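You operate a simulated robot arm through the tools that you are given. There is no shell and no other tool.

You run a simulated two-armed robot. Do the job below in one go: nothing can be reset, and whatever is moved stays where it is left.

Task
Move the white box set into the orange sleeve in the holder.
Fine: out of its torn sleeve; clamp shut for each pull and push, and at the end; park the set in the grey stand between; torn sleeve on the blue mat. Set down upright: grey sleeve.

It is judged by the outcome, as a careful person would: the job done as asked, and still so three seconds after it is handed in. It fails if anything else is knocked over, pushed out of place, dropped, spilled or broken.

Robot
Two 7-joint arms with fingered hands on one trunk that stands fixed in place. Base frame: the origin is at the foot of the trunk, x ahead of it, y to its left, z up. Readings come in mm, rad, newtons and seconds.
The left shoulder is at [43, 152, 1173], the right one opposite. With the tool pointing down near the work surface each hand reaches from about 400 to 800 mm from the base axis, measured 20 degrees to its own side. Payload 3.8 kg a hand.
Tool frame (each hand has its own): the origin (TCP) lies between the finger pads and is the grasp point; the fingertips stand 30 mm ahead of it; z points along the fingers, y is the line along which they close. The gripper opens to 104 mm; its body begins 35 mm behind the TCP. The gripper is a hand of 5 fingers: y runs from the thumb to the fingers, the wrist lies at [-15, -104, -178] in the tool frame, and closing takes about 1.5 s.
Orientation is told as [roll, pitch, yaw] about the base's x, y, z axes, in that order, counted from this pose: with the fingers straight down and the wrist toward the robot, the tool's x, y and z point along [0, 1, 0], [1, 0, 0] and [0, 0, -1] of the base frame.

Tools
- The arms move only by the tool drive_tool. It takes "left_motion", "right_motion" or both (then of equal length, played together; a hand with none holds still); each is one flat list of numbers, 7 for each row, row after row: the shift along the base's x, y, z in mm, then the turn, a rotation vector about the base's x, y, z in rad, then the finger opening in mm, from 0 to 104. In form: [x, y, z, ax, ay, az, jaw, x, y, z, ax, ay, az, jaw, ...]. A call has 1 to 20 rows; each row is the pose to reach, as a shift and turn from the pose commanded when the call began. Each row takes 0.2 s and may step no farther than 50 mm and 0.15 rad from the row before; otherwise, or with a gripper value out of range, the whole call is refused. Where a pose cannot be reached the arm comes as near as it can. A force on the tool above 40 N (or 10 N above the force at the start of the call, whichever is more), or a blocked arm, ends the call early, and 0.2 s more pass. Each finger travels about 72 mm/s and halts on what it meets, pressing with about 23 N; the grip force reading is that of the motor and also rises with nothing between the fingers. The clock runs only during rows and for 0.2 s after the last one: add rows that repeat a pose to give the fingers time. The reply holds the time, the measured pose of the TCP, the force on the tool along the base axes, the opening and the grip force, in the units named above and with some noise, with the torque about the TCP (base axes, N m) and any sound that the robot's microphone picked up.
- Cameras (640 x 400 px; columns grow to the right, rows downward): "scene" is now at [117.1, 59.7, 1390.2]; the picture's right is [0.71, -0.70, -0.08], its down [0.01, 0.13, -0.99] and it looks along [0.71, 0.70, 0.10] (base axes); focal length 214 px, centre (320, 200). "left" rides on the left gripper at [-80, -78, -141] in its tool frame; the picture's right is [-0.78, -0.30, 0.56], its down [0.54, -0.78, 0.33] and it looks along [0.33, 0.56, 0.76] (tool axes); focal length 247 px, centre (320, 200). "right" rides on the right gripper at [80, -78, -141] in its tool frame; the picture's right is [-0.78, 0.30, -0.56], its down [-0.53, -0.78, 0.33] and it looks along [-0.33, 0.56, 0.76] (tool axes); focal length 247 px, centre (320, 200). There is no depth. A picture from a camera that has moved, and an enlarged one, comes with that camera's place and axes in the base frame and with its lens.
- capture(camera): a new picture of that camera. It takes no simulated time.
- slide_trunk(by): moves the trunk up (or, below 0, down) by that many mm; the arms and the scene camera ride with it, the base frame stays. It gives what a move gives, with no picture.
- hand_shape(shape, hand): the hand has 5 fingers and takes this shape, open, in about a second: jaw (thumb against the fingers, like two jaws); tri (thumb and two fingers); tip (a fingertip pinch); poke (one finger out to press); point (the index stretched); flat (the hand flat); cup (the hand cupped); fist (a fist). The gripper value then closes the fingers along that shape, each until it touches; the sizes above hold for jaw. It gives what a move gives, with no picture.
- head_to(pan, tilt): turns the head with the scene camera to pan (to the left, within 1.396 rad either way) and tilt (down, from -0.506 to 1.204), counted from straight ahead of the robot (the tilt from the chest, where the trunk bows). It gives what a move gives.
- inspect(camera, box): a new picture of the part [left, top, right, bottom] of that camera's present view, enlarged. It takes no simulated time.
- job_done(): hands the job in; it is judged then, once.

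Places have to be worked out from the pictures, the camera data and where the tool is seen. Open the grippers and draw the arms clear of the work before you hand the job in, unless the task says otherwise.

The tools are called after "Request:" by a JSON object that holds its "api" and its "payload". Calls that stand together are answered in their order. drive_tool: Moves the arms, as the interface text tells. Its arguments: {"type":"object","properties":{"left_motion":{"type":"array","items":{"type":"number"}},"right_motion":{"type":"array","items":{"type":"number"}}},"required":[]} The other tools are called the same way: slide_trunk (by) moves the trunk up or down; hand_shape (shape, hand) gives the hand a shape; head_to (pan, tilt) turns the head that bears the scene camera; capture (camera) takes a picture; inspect (camera, box) takes an enlarged picture of a part of a camera's view; job_done () hands the job in.

At the start:

```text
time: 0.0
left_position: [349.5, 418.7, 1484.9]
left_tcp_rot: [0.001, -0.001, 0.003]
left_ft_force: [0.5, 0.0, -0.4]
left_torque: [0.01, 0.01, 0.01]
left_width: 103.8
left_grasp_force: 0.0
left_shape: jaw
right_position: [292.6, 56.9, 1508.7]
right_tcp_rot: [-0.001, 0.0, 0.0]
right_ft_force: [-0.3, 0.2, 0.5]
right_torque: [0.01, 0.01, -0.04]
right_width: 103.8
right_grasp_force: 0.0
right_shape: jaw
trunk travel left (down, up): [-250.0, 206.0]
head pan, tilt (commanded): [0.794, -0.176]
```

scene: 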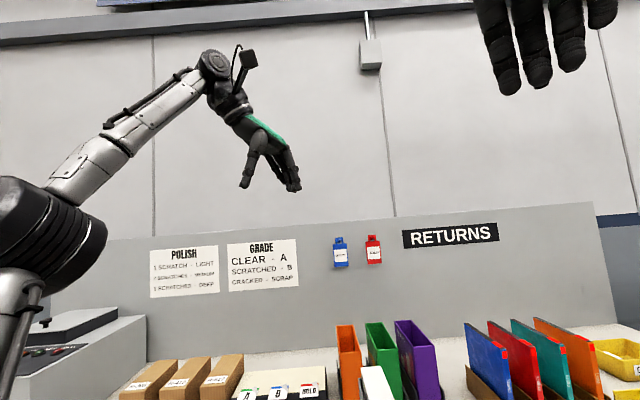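
right: 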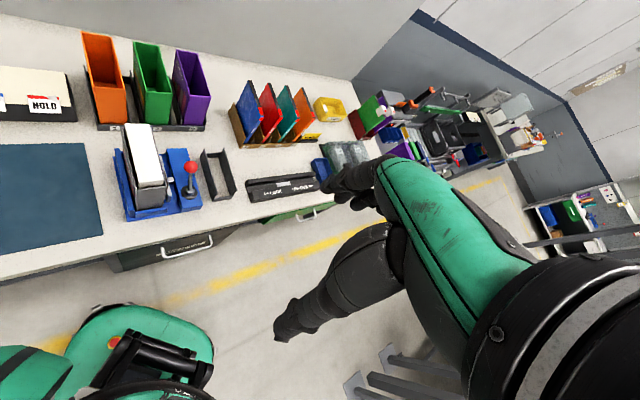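
left: 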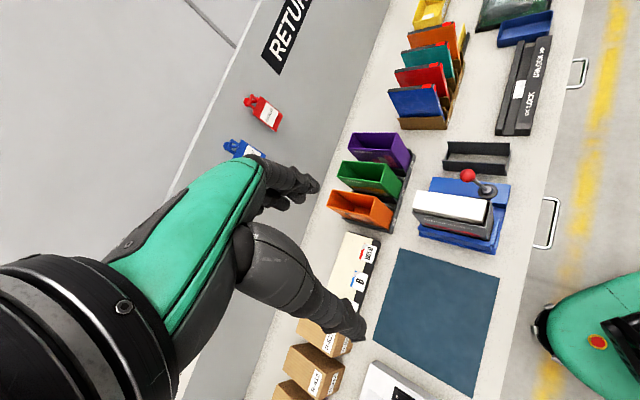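

I see the bench with the orange/green/purple sleeves in a holder, a clamp with a grey sleeve holding the white set, a grey stand, and a blue mat. I'll turn the head down to look at it from the scene camera.

Request:
{"api": "head_to", "payload": {"pan": 0.4, "tilt": 0.7}}

```text
time: 1.2
left_position: [348.9, 420.1, 1485.3]
left_tcp_rot: [-0.001, 0.0, 0.003]
left_ft_force: [-0.1, 1.1, 0.5]
left_torque: [-0.01, 0.01, -0.04]
left_width: 103.9
left_grasp_force: 0.1
left_shape: jaw
right_position: [291.9, 56.9, 1508.7]
right_tcp_rot: [0.0, -0.001, 0.0]
right_ft_force: [-0.2, -0.3, 0.4]
right_torque: [0.0, 0.0, 0.02]
right_width: 103.6
right_grasp_force: 0.1
right_shape: jaw
trunk travel left (down, up): [-250.0, 206.0]
head pan, tilt (commanded): [0.4, 0.7]
```

The head has turned; now I take the pictures from the scene camera.

Request:
{"api": "capture", "payload": {"camera": "scene"}}

Request:
{"api": "inspect", "payload": {"camera": "right", "box": [60, 20, 360, 230]}}

Request:
{"api": "inspect", "payload": {"camera": "left", "box": [310, 110, 560, 270]}}

```text
taken
camera scene: at [127.2, 32.7, 1309.3], right [0.39, -0.92, -0.04], down [-0.68, -0.25, -0.69], along [0.63, 0.3, -0.72], focal length 214 px, centre (320, 200)
```

scene: 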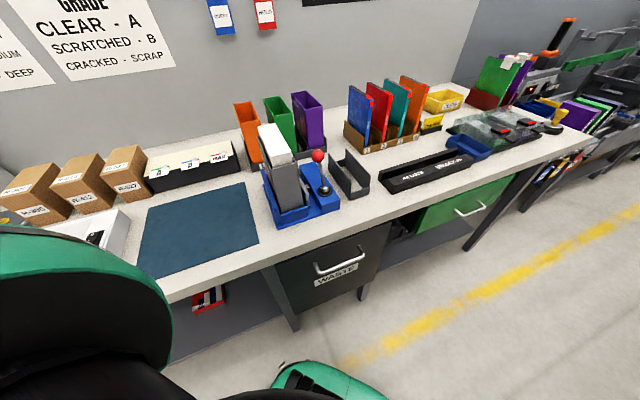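

```text
1.90 times, centred on (210, 125) of right
camera zoom: at [215.7, 136.0, 1649.5], right [0.3, -0.78, 0.56], down [-0.78, -0.53, -0.33], along [0.56, -0.33, -0.76], focal length 470 px, centre (530, 343)
```

zoom: 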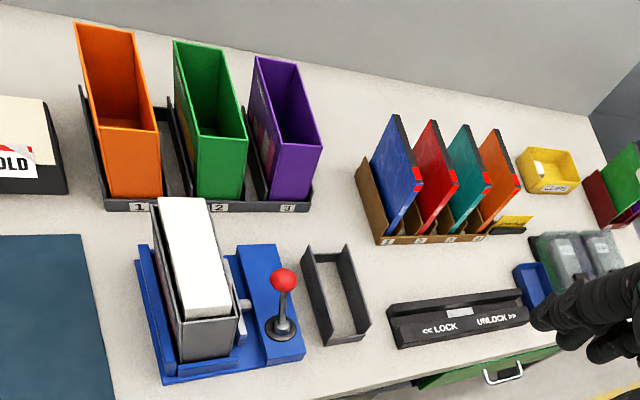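

```text
2.50 times, centred on (435, 190) of left
camera zoom: at [272.3, 339.4, 1626.7], right [-0.3, -0.78, -0.56], down [-0.78, 0.53, -0.33], along [0.56, 0.33, -0.76], focal length 617 px, centre (32, 225)
```

zoom: 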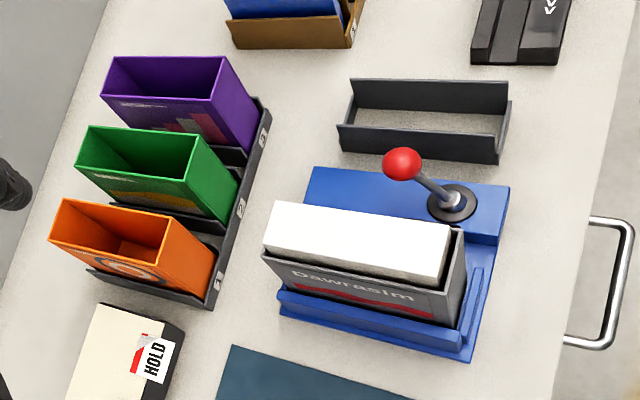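

From triangulating the pictures: bench top z≈878, clamp lever knob ≈[534,230,1015], top of the white set ≈[490,295,1078] with its long axis at about 45° in the base frame. I move the left hand high above the set with yaw −45° to see it from closer.

Request:
{"api": "drive_tool", "payload": {"left_motion": [15, -13, -20, 0, 0, -0.1, 104, 33, -29, -42, 0, 0, -0.2, 104, 51, -45, -65, 0, 0, -0.3, 104, 69, -60, -88, 0, 0, -0.4, 104, 87, -76, -112, 0, 0, -0.5, 104, 105, -92, -138, 0, 0, -0.6, 104, 123, -108, -162, 0, 0, -0.7, 104, 141, -124, -185, 0, 0, -0.785, 104, 141, -124, -185, 0, 0, -0.785, 104]}}

```text
time: 3.2
left_position: [490.4, 293.7, 1300.9]
left_tcp_rot: [0.0, -0.003, -0.784]
left_ft_force: [0.0, -0.6, 0.0]
left_torque: [0.01, 0.03, -0.04]
left_width: 103.8
left_grasp_force: 0.1
left_shape: jaw
right_position: [292.6, 56.3, 1509.4]
right_tcp_rot: [0.0, -0.001, 0.0]
right_ft_force: [0.3, 0.1, -0.7]
right_torque: [-0.01, -0.01, -0.01]
right_width: 103.8
right_grasp_force: 0.1
right_shape: jaw
trunk travel left (down, up): [-250.0, 206.0]
head pan, tilt (commanded): [0.4, 0.7]
```

The left hand is above the set; I take pictures from all cameras.

Request:
{"api": "capture", "payload": {"camera": "left"}}

Request:
{"api": "capture", "payload": {"camera": "right"}}

Request:
{"api": "capture", "payload": {"camera": "scene"}}

```text
taken
camera left: at [378.6, 292.9, 1441.8], right [-0.76, -0.34, -0.56], down [-0.17, 0.93, -0.33], along [0.63, -0.16, -0.76], focal length 247 px, centre (320, 200)
```

left: 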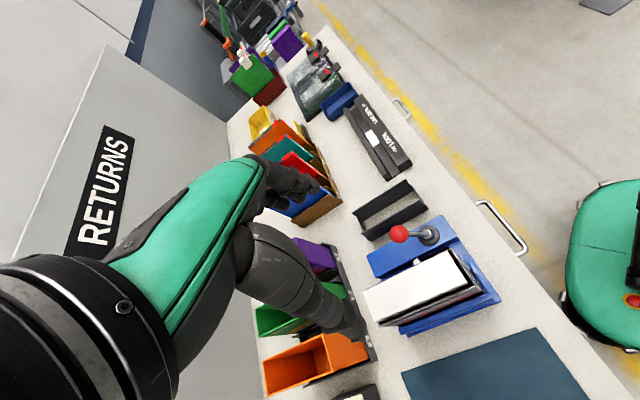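

```text
taken
camera right: at [215.2, 136.1, 1649.6], right [0.3, -0.78, 0.56], down [-0.78, -0.53, -0.33], along [0.56, -0.33, -0.76], focal length 247 px, centre (320, 200)
```

right: 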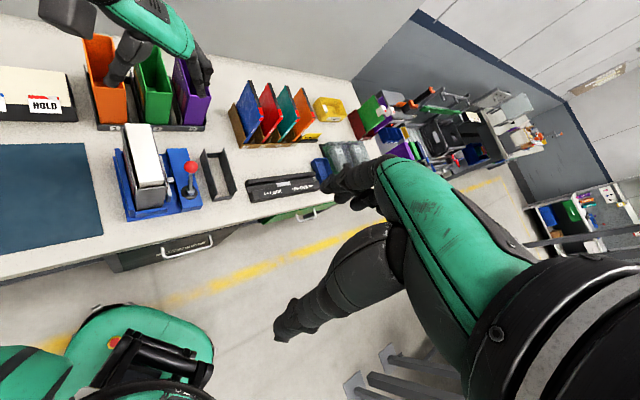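

```text
taken
camera scene: at [126.8, 32.8, 1309.3], right [0.39, -0.92, -0.04], down [-0.68, -0.25, -0.69], along [0.63, 0.3, -0.72], focal length 214 px, centre (320, 200)
```

scene: 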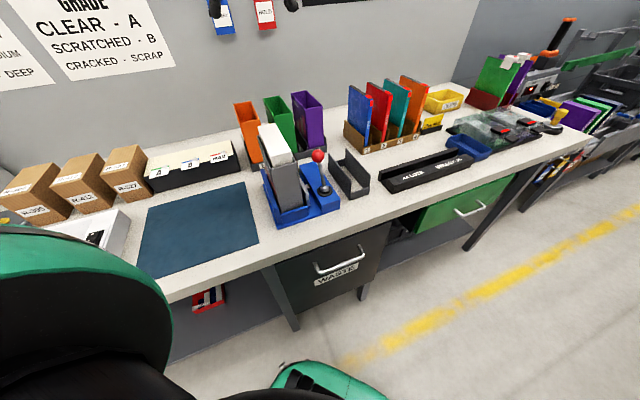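

I zoom in on the clamp and the sleeve from the three cameras to read corners precisely.

Request:
{"api": "inspect", "payload": {"camera": "left", "box": [350, 170, 520, 340]}}

Request:
{"api": "inspect", "payload": {"camera": "scene", "box": [220, 80, 380, 240]}}

Request:
{"api": "inspect", "payload": {"camera": "right", "box": [70, 100, 250, 240]}}

```text
2.35 times, centred on (435, 255) of left
camera zoom: at [378.6, 292.9, 1441.8], right [-0.76, -0.34, -0.56], down [-0.17, 0.93, -0.33], along [0.63, -0.16, -0.76], focal length 581 px, centre (49, 71)
```

zoom: 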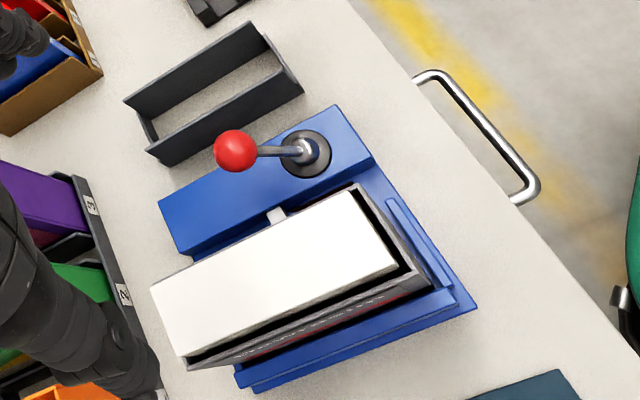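

```text
2.50 times, centred on (300, 160) of scene
camera zoom: at [126.8, 32.8, 1309.3], right [0.39, -0.92, -0.04], down [-0.68, -0.25, -0.69], along [0.63, 0.3, -0.72], focal length 536 px, centre (370, 300)
```

zoom: 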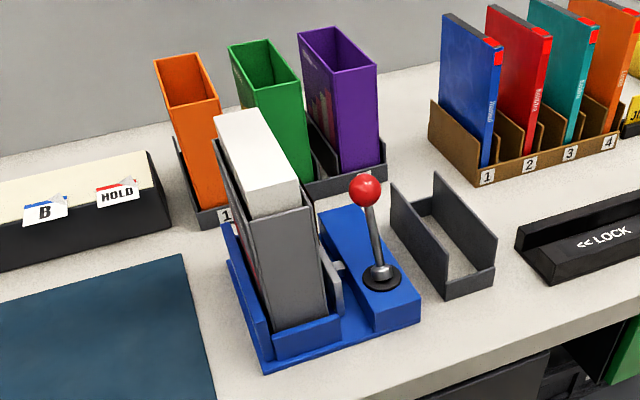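

```text
2.86 times, centred on (160, 170) of right
camera zoom: at [215.2, 136.1, 1649.6], right [0.3, -0.78, 0.56], down [-0.78, -0.53, -0.33], along [0.56, -0.33, -0.76], focal length 706 px, centre (777, 286)
```

zoom: 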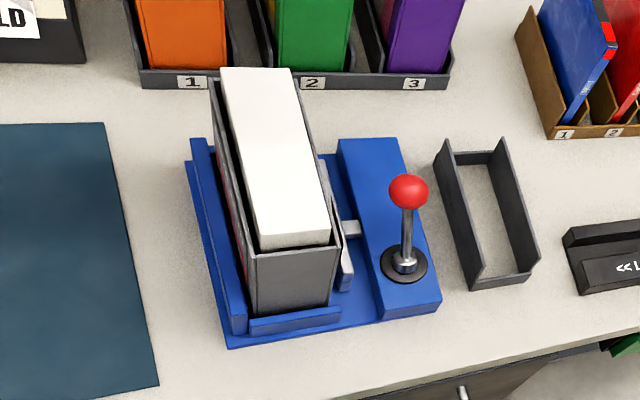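

I zoom deeper at the clamp jaw and the sleeve mouth to see whether the clamp is open and how far the set sticks out.

Request:
{"api": "inspect", "payload": {"camera": "scene", "box": [250, 115, 340, 235]}}

Request:
{"api": "inspect", "payload": {"camera": "left", "box": [355, 210, 495, 345]}}

Request:
{"api": "inspect", "payload": {"camera": "right", "box": [115, 115, 205, 225]}}

```text
3.33 times, centred on (295, 175) of scene
camera zoom: at [126.8, 32.8, 1309.3], right [0.39, -0.92, -0.04], down [-0.68, -0.25, -0.69], along [0.63, 0.3, -0.72], focal length 715 px, centre (403, 283)
```

zoom: 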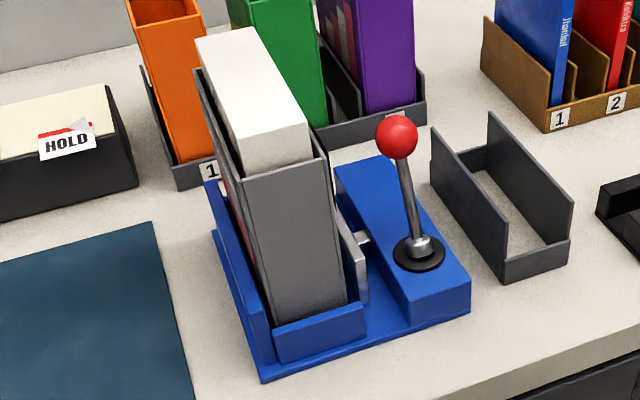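

```text
2.96 times, centred on (425, 278) of left
camera zoom: at [378.6, 292.9, 1441.8], right [-0.76, -0.34, -0.56], down [-0.17, 0.93, -0.33], along [0.63, -0.16, -0.76], focal length 732 px, centre (9, -30)
```

zoom: 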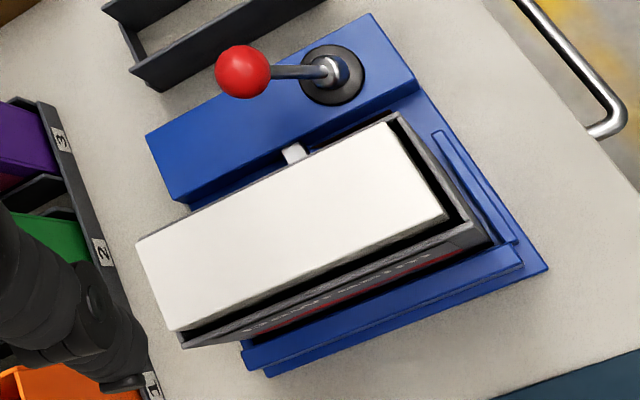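

```text
3.64 times, centred on (160, 170) of right
camera zoom: at [215.2, 136.1, 1649.6], right [0.3, -0.78, 0.56], down [-0.78, -0.53, -0.33], along [0.56, -0.33, -0.76], focal length 898 px, centre (902, 309)
```

zoom: 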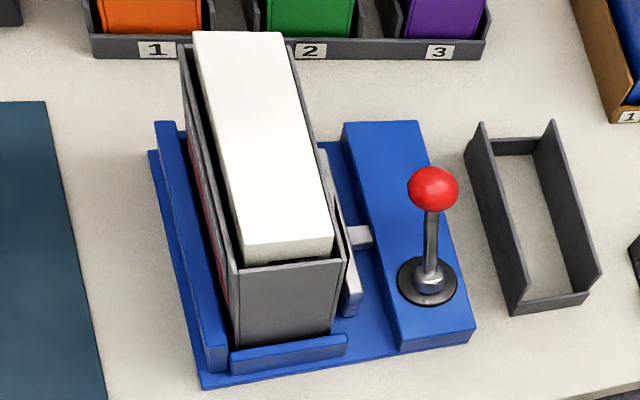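

The jaw seems close to the sleeve, but I can't tell whether it presses it. I bring the right hand (as a camera) lower and in front of the clamp, well clear of it, turned to face the clamp.

Request:
{"api": "drive_tool", "payload": {"right_motion": [5, 7, -41, 0, 0, 0.115, 104, 10, 14, -82, 0, 0, 0.23, 104, 15, 21, -123, 0, 0, 0.345, 104, 21, 27, -164, 0, 0, 0.46, 104, 26, 34, -205, 0, 0, 0.575, 104, 31, 41, -246, 0, 0, 0.69, 104, 36, 48, -287, 0, 0, 0.805, 104, 41, 54, -328, 0, 0, 0.92, 104, 47, 61, -369, 0, 0, 1.035, 104, 52, 68, -410, 0, 0, 1.15, 104, 57, 75, -450, 0, 0, 1.27, 104, 57, 75, -450, 0, 0, 1.27, 104]}}

```text
time: 5.8
left_position: [489.6, 295.3, 1300.2]
left_tcp_rot: [0.001, 0.001, -0.783]
left_ft_force: [-1.3, 1.2, 0.2]
left_torque: [0.01, 0.02, -0.01]
left_width: 103.8
left_grasp_force: 0.1
left_shape: jaw
right_position: [349.7, 131.3, 1058.4]
right_tcp_rot: [0.0, 0.0, 1.272]
right_ft_force: [0.5, -0.1, 1.0]
right_torque: [-0.01, -0.02, 0.0]
right_width: 103.8
right_grasp_force: 0.0
right_shape: jaw
trunk travel left (down, up): [-250.0, 206.0]
head pan, tilt (commanded): [0.4, 0.7]
```

The right hand is in place; I take its view and an enlarged one.

Request:
{"api": "capture", "payload": {"camera": "right"}}

Request:
{"api": "capture", "payload": {"camera": "scene"}}

```text
taken
camera right: at [250.6, 79.6, 1198.1], right [0.83, 0.05, 0.56], down [0.28, -0.9, -0.33], along [0.48, 0.43, -0.76], focal length 247 px, centre (320, 200)
```

right: 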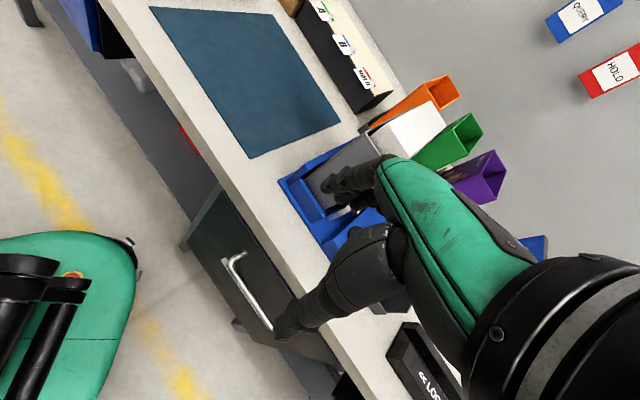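

```text
taken
camera scene: at [127.0, 32.7, 1309.3], right [0.39, -0.92, -0.04], down [-0.68, -0.25, -0.69], along [0.63, 0.3, -0.72], focal length 214 px, centre (320, 200)
```

scene: 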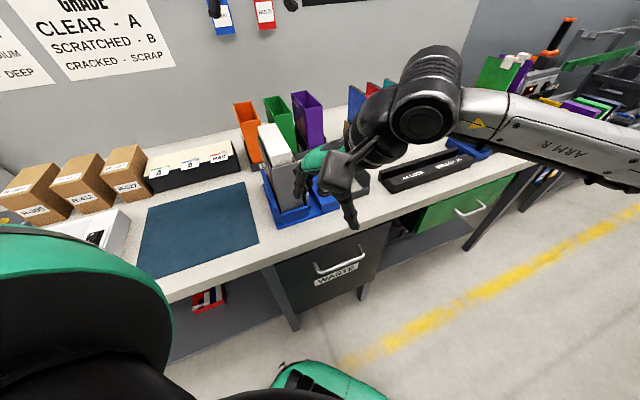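

The hand itself blocks its camera. I turn the right hand back to yaw 0.5 so the clamp shows left of the hand.

Request:
{"api": "drive_tool", "payload": {"right_motion": [3, -6, 0, 0, 0, -0.13, 104, 6, -12, 0, 0, 0, -0.26, 104, 9, -18, 0, 0, 0, -0.39, 104, 12, -24, 0, 0, 0, -0.52, 104, 15, -30, 0, 0, 0, -0.65, 104, 17, -34, 0, 0, 0, -0.77, 104]}}

Request:
{"api": "capture", "payload": {"camera": "right"}}

Request:
{"api": "inspect", "payload": {"camera": "right", "box": [180, 30, 340, 160]}}

```text
time: 7.2
left_position: [490.4, 293.7, 1300.8]
left_tcp_rot: [0.001, 0.0, -0.783]
left_ft_force: [-0.6, -0.5, 0.7]
left_torque: [-0.01, 0.02, 0.0]
left_width: 103.6
left_grasp_force: 0.1
left_shape: jaw
right_position: [366.4, 98.8, 1059.5]
right_tcp_rot: [0.002, 0.001, 0.498]
right_ft_force: [-0.6, 0.3, -0.1]
right_torque: [0.02, 0.0, 0.0]
right_width: 103.7
right_grasp_force: 0.0
right_shape: jaw
trunk travel left (down, up): [-250.0, 206.0]
head pan, tilt (commanded): [0.4, 0.7]
```

```text
taken
camera right: at [260.7, 130.5, 1199.4], right [0.63, -0.54, 0.56], down [-0.43, -0.84, -0.33], along [0.65, -0.03, -0.76], focal length 247 px, centre (320, 200)
```

right: 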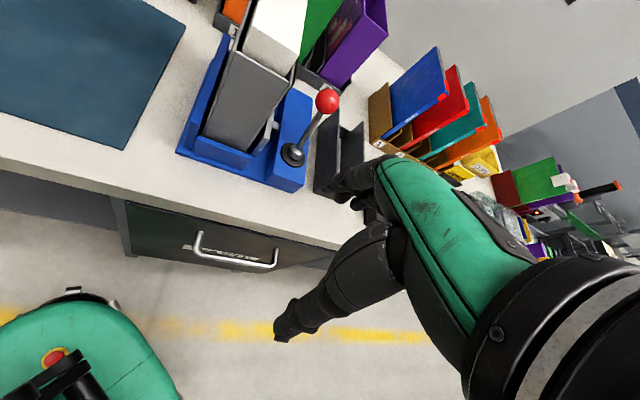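

```text
3.08 times, centred on (260, 95) of right
camera zoom: at [260.7, 130.5, 1199.4], right [0.63, -0.54, 0.56], down [-0.43, -0.84, -0.33], along [0.65, -0.03, -0.76], focal length 760 px, centre (505, 523)
```

zoom: 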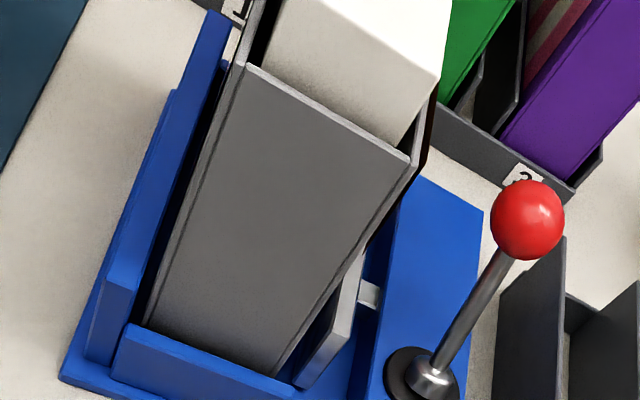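

The picture shows the clamp's jaw slightly off the sleeve and a gap at the left fence, so the clamp looks open, with the lever leaning away. I zoom in closer to measure protrusion and the lever.

Request:
{"api": "inspect", "payload": {"camera": "scene", "box": [260, 115, 320, 155]}}

Request:
{"api": "inspect", "payload": {"camera": "right", "box": [230, 80, 310, 170]}}

Request:
{"api": "inspect", "payload": {"camera": "right", "box": [220, 0, 320, 70]}}

Request:
{"api": "inspect", "payload": {"camera": "left", "box": [420, 230, 500, 310]}}

```text
10.00 times, centred on (290, 135) of scene
camera zoom: at [127.3, 32.9, 1309.2], right [0.39, -0.92, -0.04], down [-0.68, -0.25, -0.69], along [0.63, 0.3, -0.72], focal length 2145 px, centre (620, 850)
```

zoom: 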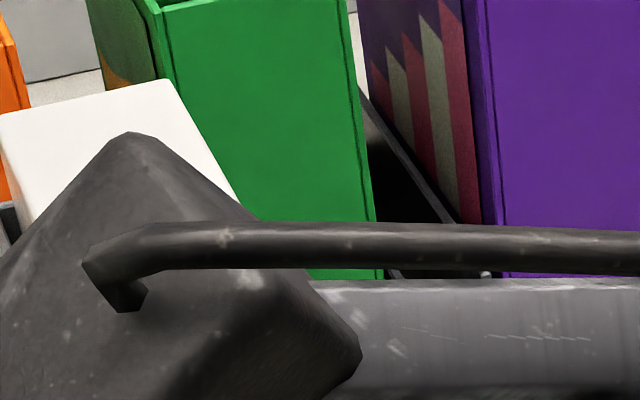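

```text
4.44 times, centred on (270, 125) of right
camera zoom: at [260.7, 130.5, 1199.4], right [0.63, -0.54, 0.56], down [-0.43, -0.84, -0.33], along [0.65, -0.03, -0.76], focal length 1098 px, centre (542, 533)
```

zoom: 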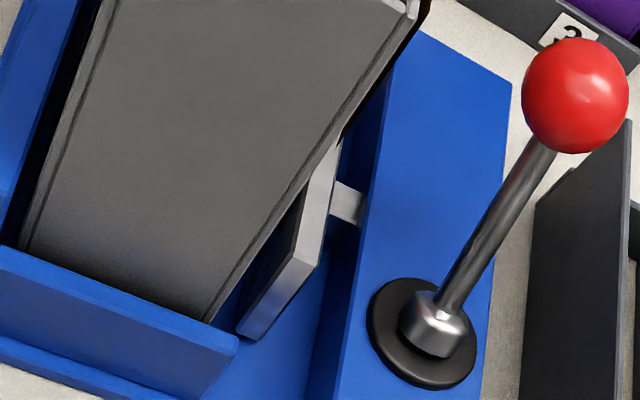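

```text
5.71 times, centred on (270, 35) of right
camera zoom: at [260.7, 130.5, 1199.4], right [0.63, -0.54, 0.56], down [-0.43, -0.84, -0.33], along [0.65, -0.03, -0.76], focal length 1411 px, centre (606, 1143)
```

zoom: 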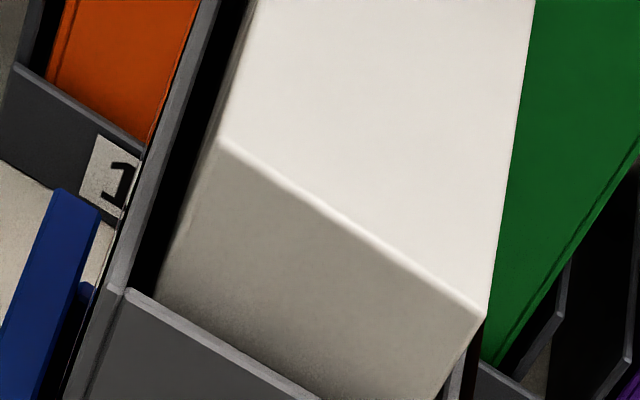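

```text
5.00 times, centred on (460, 270) of left
camera zoom: at [379.1, 293.1, 1441.8], right [-0.76, -0.34, -0.56], down [-0.17, 0.93, -0.33], along [0.63, -0.16, -0.76], focal length 1235 px, centre (-380, -150)
```

zoom: 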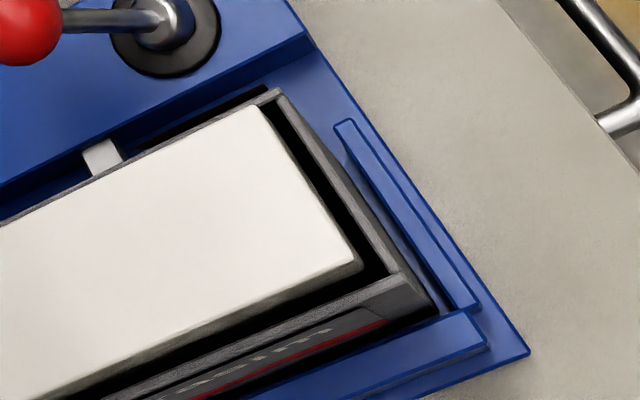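

Triangulated: sleeve rim z≈1037, set top z≈1064 (142×42 mm, centre ≈[483,311]), knob centre ≈[544,230,990] with lever pivot ≈[515,202,904], and the jaw plate stands off the sleeve, so the clamp is open. I move the left hand aside and raise and align the right hand (yaw 0.785) to work the lever.

Request:
{"api": "drive_tool", "payload": {"left_motion": [-18, 25, 10, 0, 0, 0, 104, -36, 50, 20, 0, 0, 0, 104, -54, 76, 30, 0, 0, 0, 104, -72, 101, 40, 0, 0, 0, 104, -90, 126, 50, 0, 0, 0, 104, -90, 126, 50, 0, 0, 0, 104], "right_motion": [0, 0, 35, 0, 0, 0.07, 104, 0, 0, 70, 0, 0, 0.14, 104, 0, 0, 105, 0, 0, 0.21, 104, 0, 0, 105, 0, 0, 0.285, 104, 0, 0, 105, 0, 0, 0.285, 60, 0, 0, 105, 0, 0, 0.285, 60]}}

```text
time: 8.6
left_position: [401.6, 422.8, 1352.5]
left_tcp_rot: [0.0, 0.0, -0.783]
left_ft_force: [0.1, 0.4, 0.1]
left_torque: [0.03, -0.03, -0.02]
left_width: 103.8
left_grasp_force: 0.2
left_shape: jaw
right_position: [367.3, 97.7, 1164.6]
right_tcp_rot: [0.0, 0.0, 0.785]
right_ft_force: [0.1, 1.2, 0.3]
right_torque: [-0.02, -0.02, -0.02]
right_width: 60.6
right_grasp_force: 0.1
right_shape: jaw
trunk travel left (down, up): [-250.0, 206.0]
head pan, tilt (commanded): [0.4, 0.7]
```

Both hands are placed. I now carry the right hand forward over the knob at a safe height and check the views.

Request:
{"api": "drive_tool", "payload": {"right_motion": [35, 26, 0, 0, 0, 0, 60, 71, 53, 0, 0, 0, 0, 60, 106, 79, 0, 0, 0, 0, 60, 142, 106, 0, 0, 0, 0, 60, 177, 132, 0, 0, 0, 0, 60, 177, 132, -30, 0, 0, 0, 60, 177, 132, -30, 0, 0, 0, 60]}}

Request:
{"api": "capture", "payload": {"camera": "left"}}

Request:
{"api": "capture", "payload": {"camera": "right"}}

Request:
{"api": "capture", "payload": {"camera": "scene"}}

```text
time: 10.2
left_position: [399.8, 421.4, 1350.9]
left_tcp_rot: [-0.001, 0.001, -0.784]
left_ft_force: [0.1, -0.6, -0.3]
left_torque: [0.01, -0.01, -0.02]
left_width: 103.3
left_grasp_force: 0.0
left_shape: jaw
right_position: [544.4, 229.2, 1134.2]
right_tcp_rot: [0.001, 0.001, 0.785]
right_ft_force: [-0.8, 1.1, 0.4]
right_torque: [0.01, -0.01, 0.02]
right_width: 60.3
right_grasp_force: 0.0
right_shape: jaw
trunk travel left (down, up): [-250.0, 206.0]
head pan, tilt (commanded): [0.4, 0.7]
```

```text
taken
camera left: at [289.6, 420.1, 1492.2], right [-0.76, -0.34, -0.56], down [-0.17, 0.93, -0.33], along [0.63, -0.16, -0.76], focal length 247 px, centre (320, 200)
```

left: 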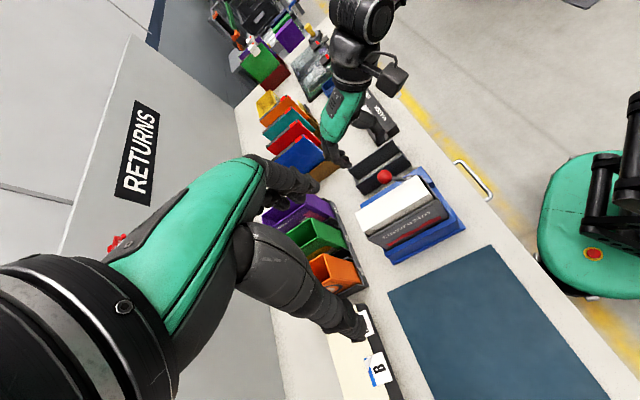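

```text
taken
camera right: at [433.2, 230.1, 1274.4], right [0.76, -0.34, 0.56], down [-0.17, -0.93, -0.33], along [0.63, 0.16, -0.76], focal length 247 px, centre (320, 200)
```

right: 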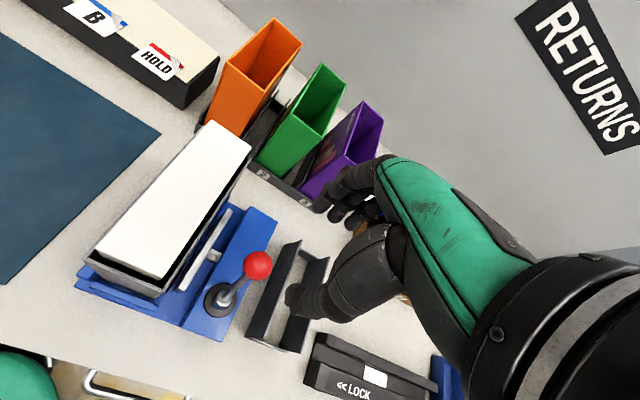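

```text
taken
camera scene: at [127.3, 32.5, 1309.3], right [0.39, -0.92, -0.04], down [-0.68, -0.25, -0.69], along [0.63, 0.3, -0.72], focal length 214 px, centre (320, 200)
```

scene: 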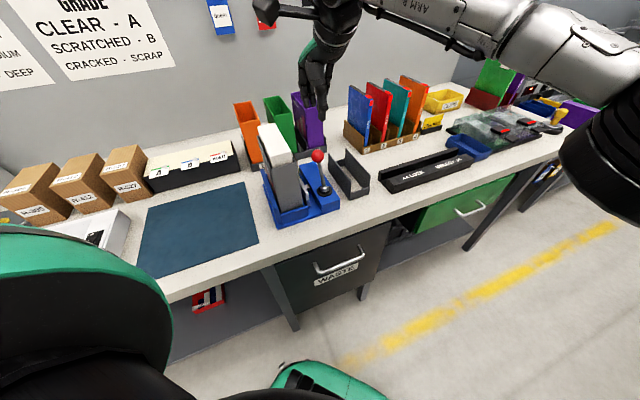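

The measured and seen positions of the knob agree within 1–2 mm. I lower the right hand so the open fingers straddle the knob.

Request:
{"api": "drive_tool", "payload": {"right_motion": [0, 0, -35, 0, 0, 0, 60, 0, 0, -70, 0, 0, 0, 60, 0, 0, -100, 0, 0, 0, 60, 0, 0, -120, 0, 0, 0, 60, 0, 0, -135, 0, 0, 0, 60, 0, 0, -135, 0, 0, 0, 60]}}

Request:
{"api": "capture", "payload": {"camera": "right"}}

Request:
{"api": "inspect", "payload": {"camera": "scene", "box": [230, 80, 390, 240]}}

Request:
{"api": "inspect", "payload": {"camera": "left", "box": [310, 90, 470, 270]}}

```text
time: 11.6
left_position: [400.7, 421.2, 1350.4]
left_tcp_rot: [-0.001, 0.0, -0.784]
left_ft_force: [0.2, -0.3, 0.1]
left_torque: [0.03, 0.0, 0.02]
left_width: 103.8
left_grasp_force: 0.0
left_shape: jaw
right_position: [542.8, 230.8, 999.0]
right_tcp_rot: [0.0, -0.001, 0.785]
right_ft_force: [-0.8, -0.7, 0.1]
right_torque: [0.01, 0.03, 0.03]
right_width: 60.2
right_grasp_force: 0.0
right_shape: jaw
trunk travel left (down, up): [-250.0, 206.0]
head pan, tilt (commanded): [0.4, 0.7]
```

```text
taken
camera right: at [433.4, 230.8, 1139.2], right [0.76, -0.34, 0.56], down [-0.17, -0.93, -0.33], along [0.63, 0.16, -0.76], focal length 247 px, centre (320, 200)
```

right: 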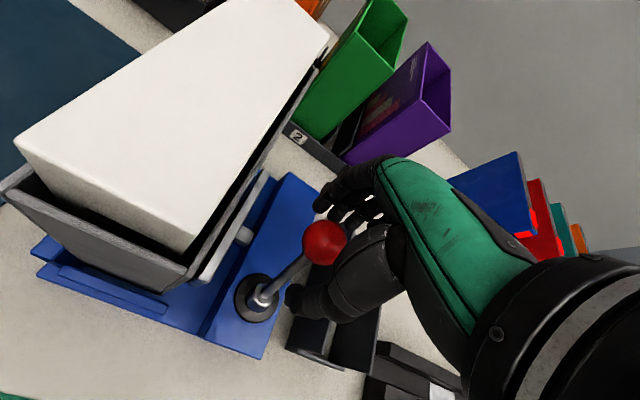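

```text
2.50 times, centred on (310, 160) of scene
camera zoom: at [127.3, 32.8, 1309.3], right [0.39, -0.92, -0.04], down [-0.68, -0.25, -0.69], along [0.63, 0.3, -0.72], focal length 536 px, centre (345, 300)
```

zoom: 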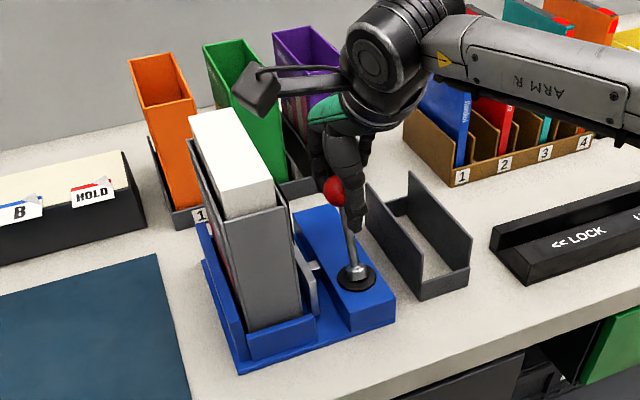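

```text
2.22 times, centred on (390, 180) of left
camera zoom: at [289.5, 420.5, 1492.1], right [-0.76, -0.34, -0.56], down [-0.17, 0.93, -0.33], along [0.63, -0.16, -0.76], focal length 549 px, centre (164, 244)
```

zoom: 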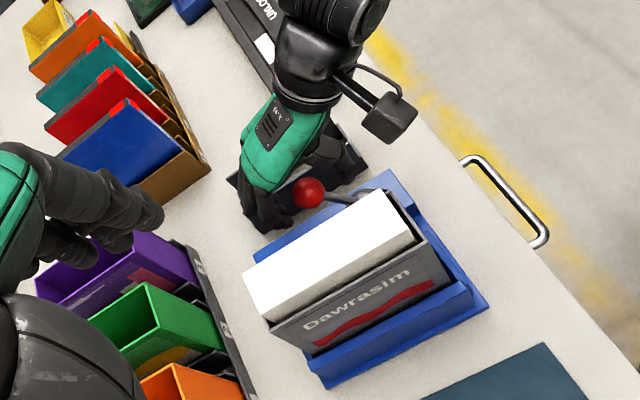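

The knob sits between the thumb and the fingers. I close the right hand around it gently and see what it meets.

Request:
{"api": "drive_tool", "payload": {"right_motion": [0, 0, 0, 0, 0, 0, 50, 0, 0, 0, 0, 0, 0, 42, 0, 0, 0, 0, 0, 0, 36, 0, 0, 0, 0, 0, 0, 36, 0, 0, 0, 0, 0, 0, 36]}}

Request:
{"api": "capture", "payload": {"camera": "right"}}

Request:
{"api": "inspect", "payload": {"camera": "left", "box": [340, 120, 440, 210]}}

```text
time: 12.8
left_position: [401.2, 422.3, 1353.1]
left_tcp_rot: [0.0, 0.0, -0.784]
left_ft_force: [-0.1, -0.3, 0.1]
left_torque: [-0.03, -0.01, 0.02]
left_width: 103.9
left_grasp_force: 0.0
left_shape: jaw
right_position: [544.5, 230.0, 999.0]
right_tcp_rot: [0.0, 0.001, 0.786]
right_ft_force: [-0.5, -0.5, 0.2]
right_torque: [-0.01, 0.02, 0.0]
right_width: 36.4
right_grasp_force: 0.1
right_shape: jaw
trunk travel left (down, up): [-250.0, 206.0]
head pan, tilt (commanded): [0.4, 0.7]
```

```text
taken
camera right: at [433.4, 230.8, 1139.5], right [0.76, -0.34, 0.56], down [-0.17, -0.93, -0.33], along [0.63, 0.16, -0.76], focal length 247 px, centre (320, 200)
```

right: 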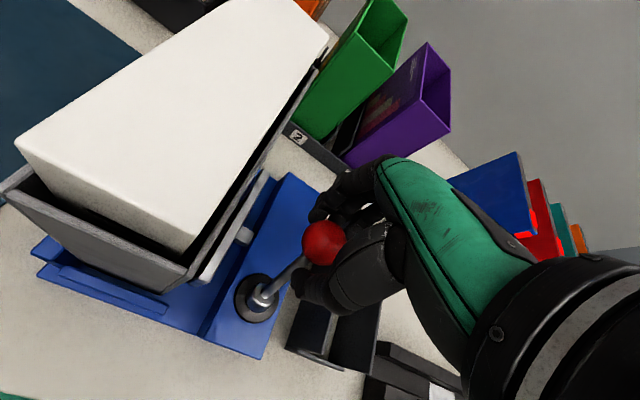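

```text
4.44 times, centred on (390, 165) of left
camera zoom: at [289.7, 420.5, 1492.1], right [-0.76, -0.34, -0.56], down [-0.17, 0.93, -0.33], along [0.63, -0.16, -0.76], focal length 1098 px, centre (9, 356)
```

zoom: 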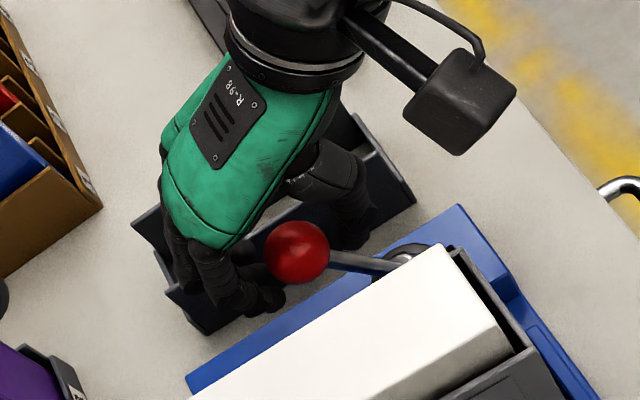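

The knob is lightly caged between thumb and index finger. I pull it toward the robot (−u direction) along its arc, starting with 24 mm, watching the force.

Request:
{"api": "drive_tool", "payload": {"right_motion": [-4, -4, 2, 0, 0, 0, 36, -8, -8, 4, 0, 0, 0, 36, -13, -13, 6, 0, 0, 0, 36, -17, -17, 7, 0, 0, 0, 36, -17, -17, 7, 0, 0, 0, 36]}}

Request:
{"api": "inspect", "payload": {"camera": "right", "box": [130, 100, 400, 340]}}

```text
time: 14.0
left_position: [401.3, 421.9, 1350.9]
left_tcp_rot: [-0.002, 0.001, -0.783]
left_ft_force: [-0.1, -0.2, -0.2]
left_torque: [-0.04, -0.03, -0.01]
left_width: 103.8
left_grasp_force: 0.1
left_shape: jaw
right_position: [526.7, 212.4, 1006.0]
right_tcp_rot: [0.001, 0.001, 0.786]
right_ft_force: [0.2, 1.8, 0.4]
right_torque: [0.02, 0.0, 0.0]
right_width: 36.9
right_grasp_force: 0.1
right_shape: jaw
trunk travel left (down, up): [-250.0, 206.0]
head pan, tilt (commanded): [0.4, 0.7]
```

```text
1.67 times, centred on (265, 220) of right
camera zoom: at [416.2, 214.0, 1146.8], right [0.76, -0.34, 0.56], down [-0.17, -0.93, -0.33], along [0.63, 0.16, -0.76], focal length 412 px, centre (412, 167)
```

zoom: 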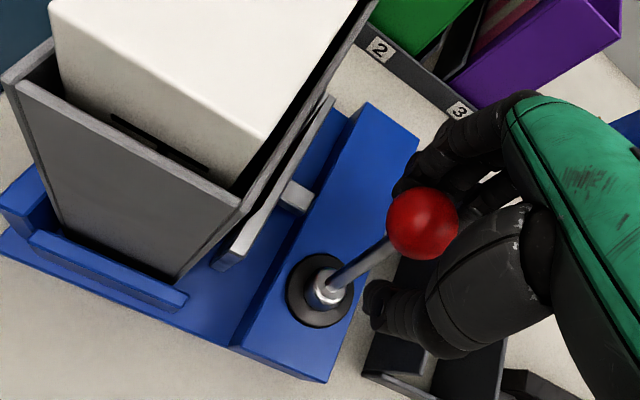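

The lever follows with very little force (under 2 N). I continue along the arc to the mirrored position.

Request:
{"api": "drive_tool", "payload": {"right_motion": [-5, -5, 1, 0, 0, 0, 36, -10, -10, 2, 0, 0, 0, 36, -15, -15, 1, 0, 0, 0, 36, -20, -20, 0, 0, 0, 0, 36, -25, -25, -2, 0, 0, 0, 36, -30, -30, -4, 0, 0, 0, 36, -30, -30, -4, 0, 0, 0, 36]}}

Request:
{"api": "inspect", "payload": {"camera": "right", "box": [130, 100, 400, 340]}}

Request:
{"api": "inspect", "payload": {"camera": "left", "box": [340, 120, 480, 260]}}

```text
time: 15.6
left_position: [401.7, 421.9, 1350.8]
left_tcp_rot: [-0.002, -0.001, -0.783]
left_ft_force: [-0.6, 0.1, -0.1]
left_torque: [-0.03, 0.0, 0.02]
left_width: 103.8
left_grasp_force: 0.0
left_shape: jaw
right_position: [496.4, 182.2, 1002.3]
right_tcp_rot: [0.0, -0.001, 0.787]
right_ft_force: [0.0, 0.0, -0.2]
right_torque: [-0.01, 0.01, 0.04]
right_width: 36.5
right_grasp_force: 0.0
right_shape: jaw
trunk travel left (down, up): [-250.0, 206.0]
head pan, tilt (commanded): [0.4, 0.7]
```

```text
1.67 times, centred on (265, 220) of right
camera zoom: at [385.9, 183.7, 1142.1], right [0.76, -0.34, 0.56], down [-0.17, -0.93, -0.33], along [0.63, 0.16, -0.76], focal length 412 px, centre (412, 167)
```

zoom: 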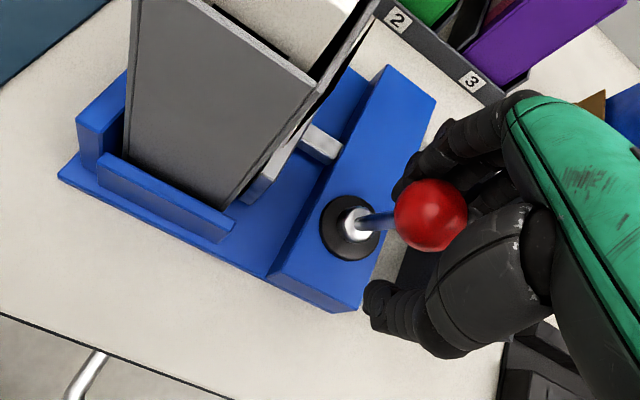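

```text
2.86 times, centred on (410, 190) of left
camera zoom: at [289.7, 420.8, 1492.0], right [-0.76, -0.34, -0.56], down [-0.17, 0.93, -0.33], along [0.63, -0.16, -0.76], focal length 706 px, centre (63, 229)
```

zoom: 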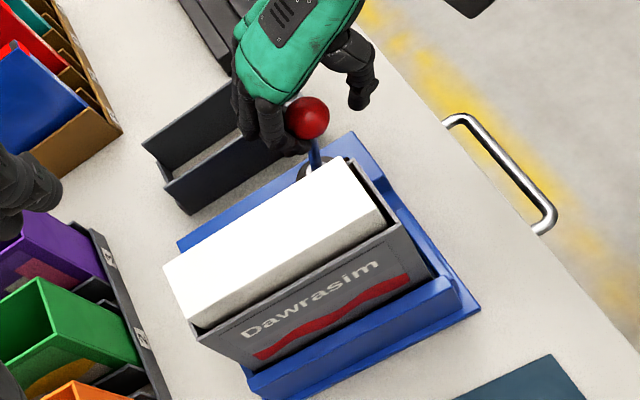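

The jaw plate has advanced toward the sleeve; the lever is now slightly past vertical. I continue pulling in smaller increments until it stops.

Request:
{"api": "drive_tool", "payload": {"right_motion": [-4, -4, -2, 0, 0, 0, 36, -8, -8, -4, 0, 0, 0, 36, -12, -12, -6, 0, 0, 0, 36, -16, -16, -8, 0, 0, 0, 36, -19, -19, -10, 0, 0, 0, 36, -19, -19, -10, 0, 0, 0, 36]}}

Request:
{"api": "inspect", "payload": {"camera": "right", "box": [130, 100, 400, 340]}}

Request:
{"api": "inspect", "payload": {"camera": "left", "box": [340, 120, 480, 260]}}

```text
time: 17.0
left_position: [400.4, 421.9, 1350.4]
left_tcp_rot: [-0.004, 0.002, -0.784]
left_ft_force: [-1.0, -0.3, 0.1]
left_torque: [0.03, 0.01, -0.01]
left_width: 103.6
left_grasp_force: 0.1
left_shape: jaw
right_position: [478.2, 165.0, 992.8]
right_tcp_rot: [0.001, -0.001, 0.784]
right_ft_force: [3.3, 5.5, 6.8]
right_torque: [0.24, -0.24, 0.02]
right_width: 39.3
right_grasp_force: 0.0
right_shape: jaw
trunk travel left (down, up): [-250.0, 206.0]
head pan, tilt (commanded): [0.4, 0.7]
```

```text
1.67 times, centred on (265, 220) of right
camera zoom: at [367.1, 165.3, 1133.1], right [0.76, -0.34, 0.56], down [-0.17, -0.93, -0.33], along [0.63, 0.16, -0.76], focal length 412 px, centre (412, 167)
```

zoom: 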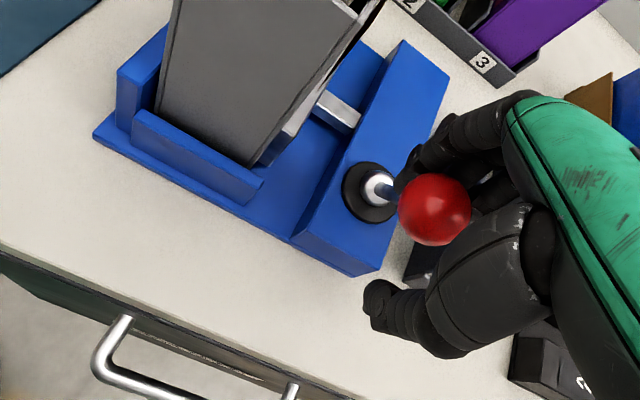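

```text
2.86 times, centred on (410, 190) of left
camera zoom: at [289.6, 421.4, 1491.9], right [-0.76, -0.34, -0.56], down [-0.17, 0.93, -0.33], along [0.63, -0.16, -0.76], focal length 706 px, centre (63, 229)
```

zoom: 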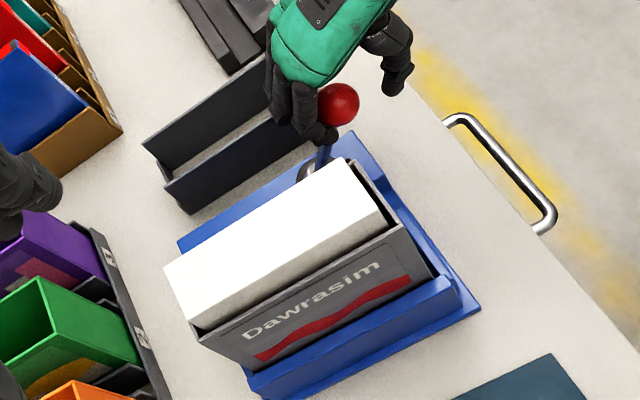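

The lever has swung through to about −25° (mirrored), the sleeve now sits against the left fence, and force begins to rise (≈9 N). I nudge a few mm more to confirm it's at the end stop.

Request:
{"api": "drive_tool", "payload": {"right_motion": [-2, -2, -1, 0, 0, 0, 36, -4, -4, -2, 0, 0, 0, 36, -4, -4, -2, 0, 0, 0, 36]}}

Request:
{"api": "inspect", "payload": {"camera": "right", "box": [130, 100, 400, 340]}}

```text
time: 17.8
left_position: [401.9, 423.2, 1350.8]
left_tcp_rot: [-0.003, -0.002, -0.783]
left_ft_force: [0.1, -0.1, -0.3]
left_torque: [-0.01, -0.02, 0.0]
left_width: 103.8
left_grasp_force: 0.0
left_shape: jaw
right_position: [472.2, 159.3, 990.0]
right_tcp_rot: [0.0, 0.0, 0.785]
right_ft_force: [3.8, 8.4, 6.8]
right_torque: [0.31, -0.16, 0.12]
right_width: 41.3
right_grasp_force: 0.1
right_shape: jaw
trunk travel left (down, up): [-250.0, 206.0]
head pan, tilt (commanded): [0.4, 0.7]
```

```text
1.67 times, centred on (265, 220) of right
camera zoom: at [363.1, 161.7, 1130.4], right [0.76, -0.34, 0.56], down [-0.17, -0.93, -0.33], along [0.63, 0.16, -0.76], focal length 412 px, centre (412, 167)
```

zoom: 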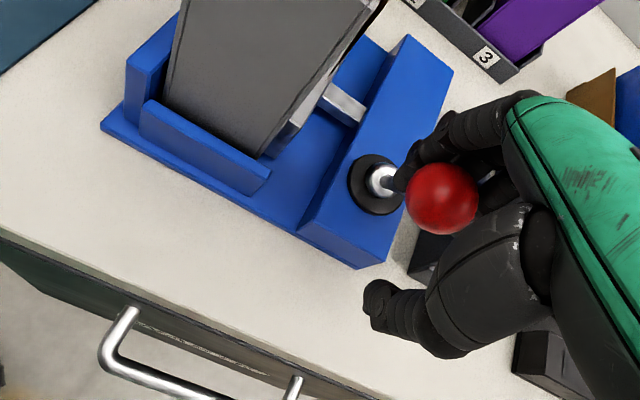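

The knob no longer follows; the lever is at its stop. I open the right hand, lift it off and check that the lever stays.

Request:
{"api": "drive_tool", "payload": {"right_motion": [0, 0, 0, 0, 0, 0, 50, 2, 2, 0, 0, 0, 0, 65, 2, 2, 0, 0, 0, 0, 70, 2, 2, 30, 0, 0, 0, 70, 2, 2, 65, 0, 0, 0, 70, 2, 2, 105, 0, 0, 0, 70, 2, 2, 150, 0, 0, 0, 70, -30, -30, 165, 0, 0, 0, 70, -60, -65, 170, 0, 0, 0, 70, -90, -100, 170, 0, 0, 0, 70, -120, -135, 170, 0, 0, 0, 70, -120, -135, 170, 0, 0, 0, 70]}}

Request:
{"api": "capture", "payload": {"camera": "right"}}

Request:
{"api": "inspect", "payload": {"camera": "left", "box": [340, 110, 500, 260]}}

Request:
{"api": "inspect", "payload": {"camera": "scene", "box": [230, 90, 370, 240]}}

```text
time: 20.4
left_position: [400.5, 421.9, 1350.7]
left_tcp_rot: [0.0, 0.0, -0.784]
left_ft_force: [0.2, -0.7, 0.1]
left_torque: [-0.01, -0.04, -0.01]
left_width: 104.0
left_grasp_force: 0.0
left_shape: jaw
right_position: [353.6, 24.7, 1161.4]
right_tcp_rot: [-0.001, 0.001, 0.786]
right_ft_force: [0.3, -0.2, -0.1]
right_torque: [-0.01, -0.04, -0.02]
right_width: 69.7
right_grasp_force: 0.0
right_shape: jaw
trunk travel left (down, up): [-250.0, 206.0]
head pan, tilt (commanded): [0.4, 0.7]
```

```text
taken
camera right: at [241.9, 25.6, 1301.0], right [0.76, -0.34, 0.56], down [-0.17, -0.93, -0.33], along [0.63, 0.16, -0.76], focal length 247 px, centre (320, 200)
```

right: 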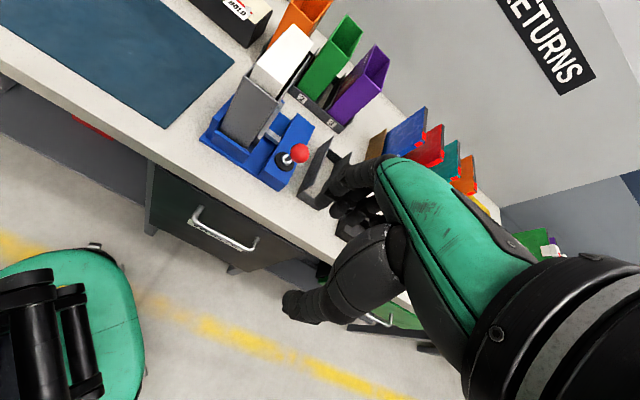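

```text
2.67 times, centred on (420, 185) of left
camera zoom: at [290.1, 421.1, 1491.8], right [-0.76, -0.34, -0.56], down [-0.17, 0.93, -0.33], along [0.63, -0.16, -0.76], focal length 659 px, centre (53, 240)
```

zoom: 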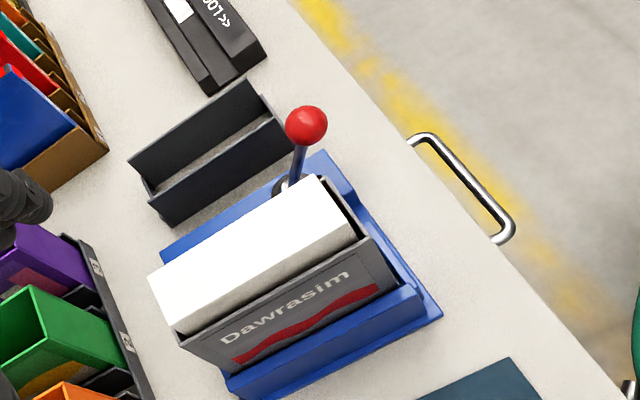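

```text
2.67 times, centred on (300, 165) of scene
camera zoom: at [127.7, 33.3, 1309.2], right [0.39, -0.92, -0.04], down [-0.68, -0.25, -0.69], along [0.63, 0.3, -0.72], focal length 572 px, centre (373, 293)
```

zoom: 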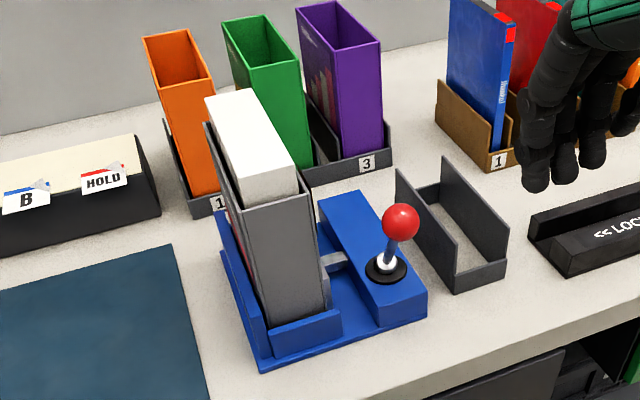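

The clamp stays shut and the sleeve is against the left fence. I zoom from all three cameras on the set's protruding top to locate it anew.

Request:
{"api": "inspect", "payload": {"camera": "left", "box": [350, 170, 450, 250]}}

Request:
{"api": "inspect", "payload": {"camera": "right", "box": [200, 15, 330, 165]}}

Request:
{"api": "inspect", "payload": {"camera": "scene", "box": [250, 115, 320, 215]}}

```text
5.00 times, centred on (400, 210) of left
camera zoom: at [290.1, 421.1, 1491.8], right [-0.76, -0.34, -0.56], down [-0.17, 0.93, -0.33], along [0.63, -0.16, -0.76], focal length 1235 px, centre (-80, 150)
```

zoom: 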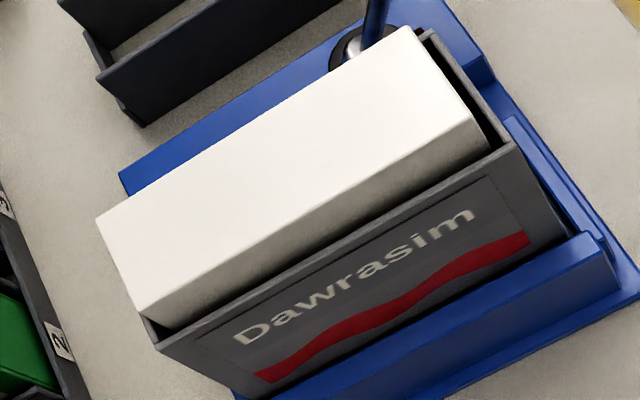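

```text
2.67 times, centred on (265, 90) of right
camera zoom: at [241.9, 25.6, 1301.0], right [0.76, -0.34, 0.56], down [-0.17, -0.93, -0.33], along [0.63, 0.16, -0.76], focal length 659 px, centre (467, 493)
```

zoom: 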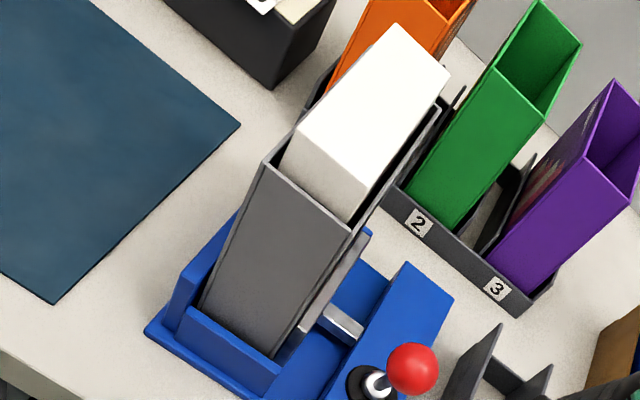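

```text
4.00 times, centred on (285, 165) of scene
camera zoom: at [127.7, 33.3, 1309.2], right [0.39, -0.92, -0.04], down [-0.68, -0.25, -0.69], along [0.63, 0.3, -0.72], focal length 858 px, centre (460, 340)
```

zoom: 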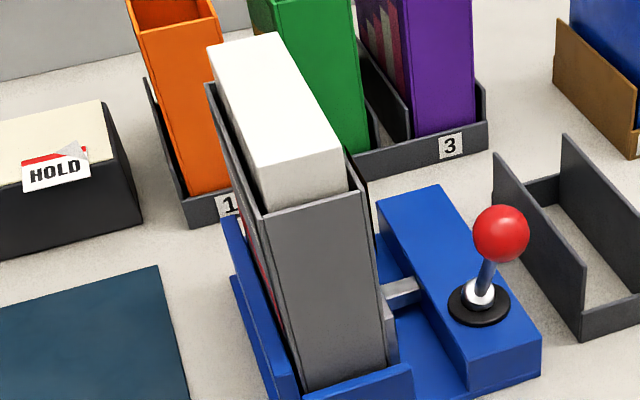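

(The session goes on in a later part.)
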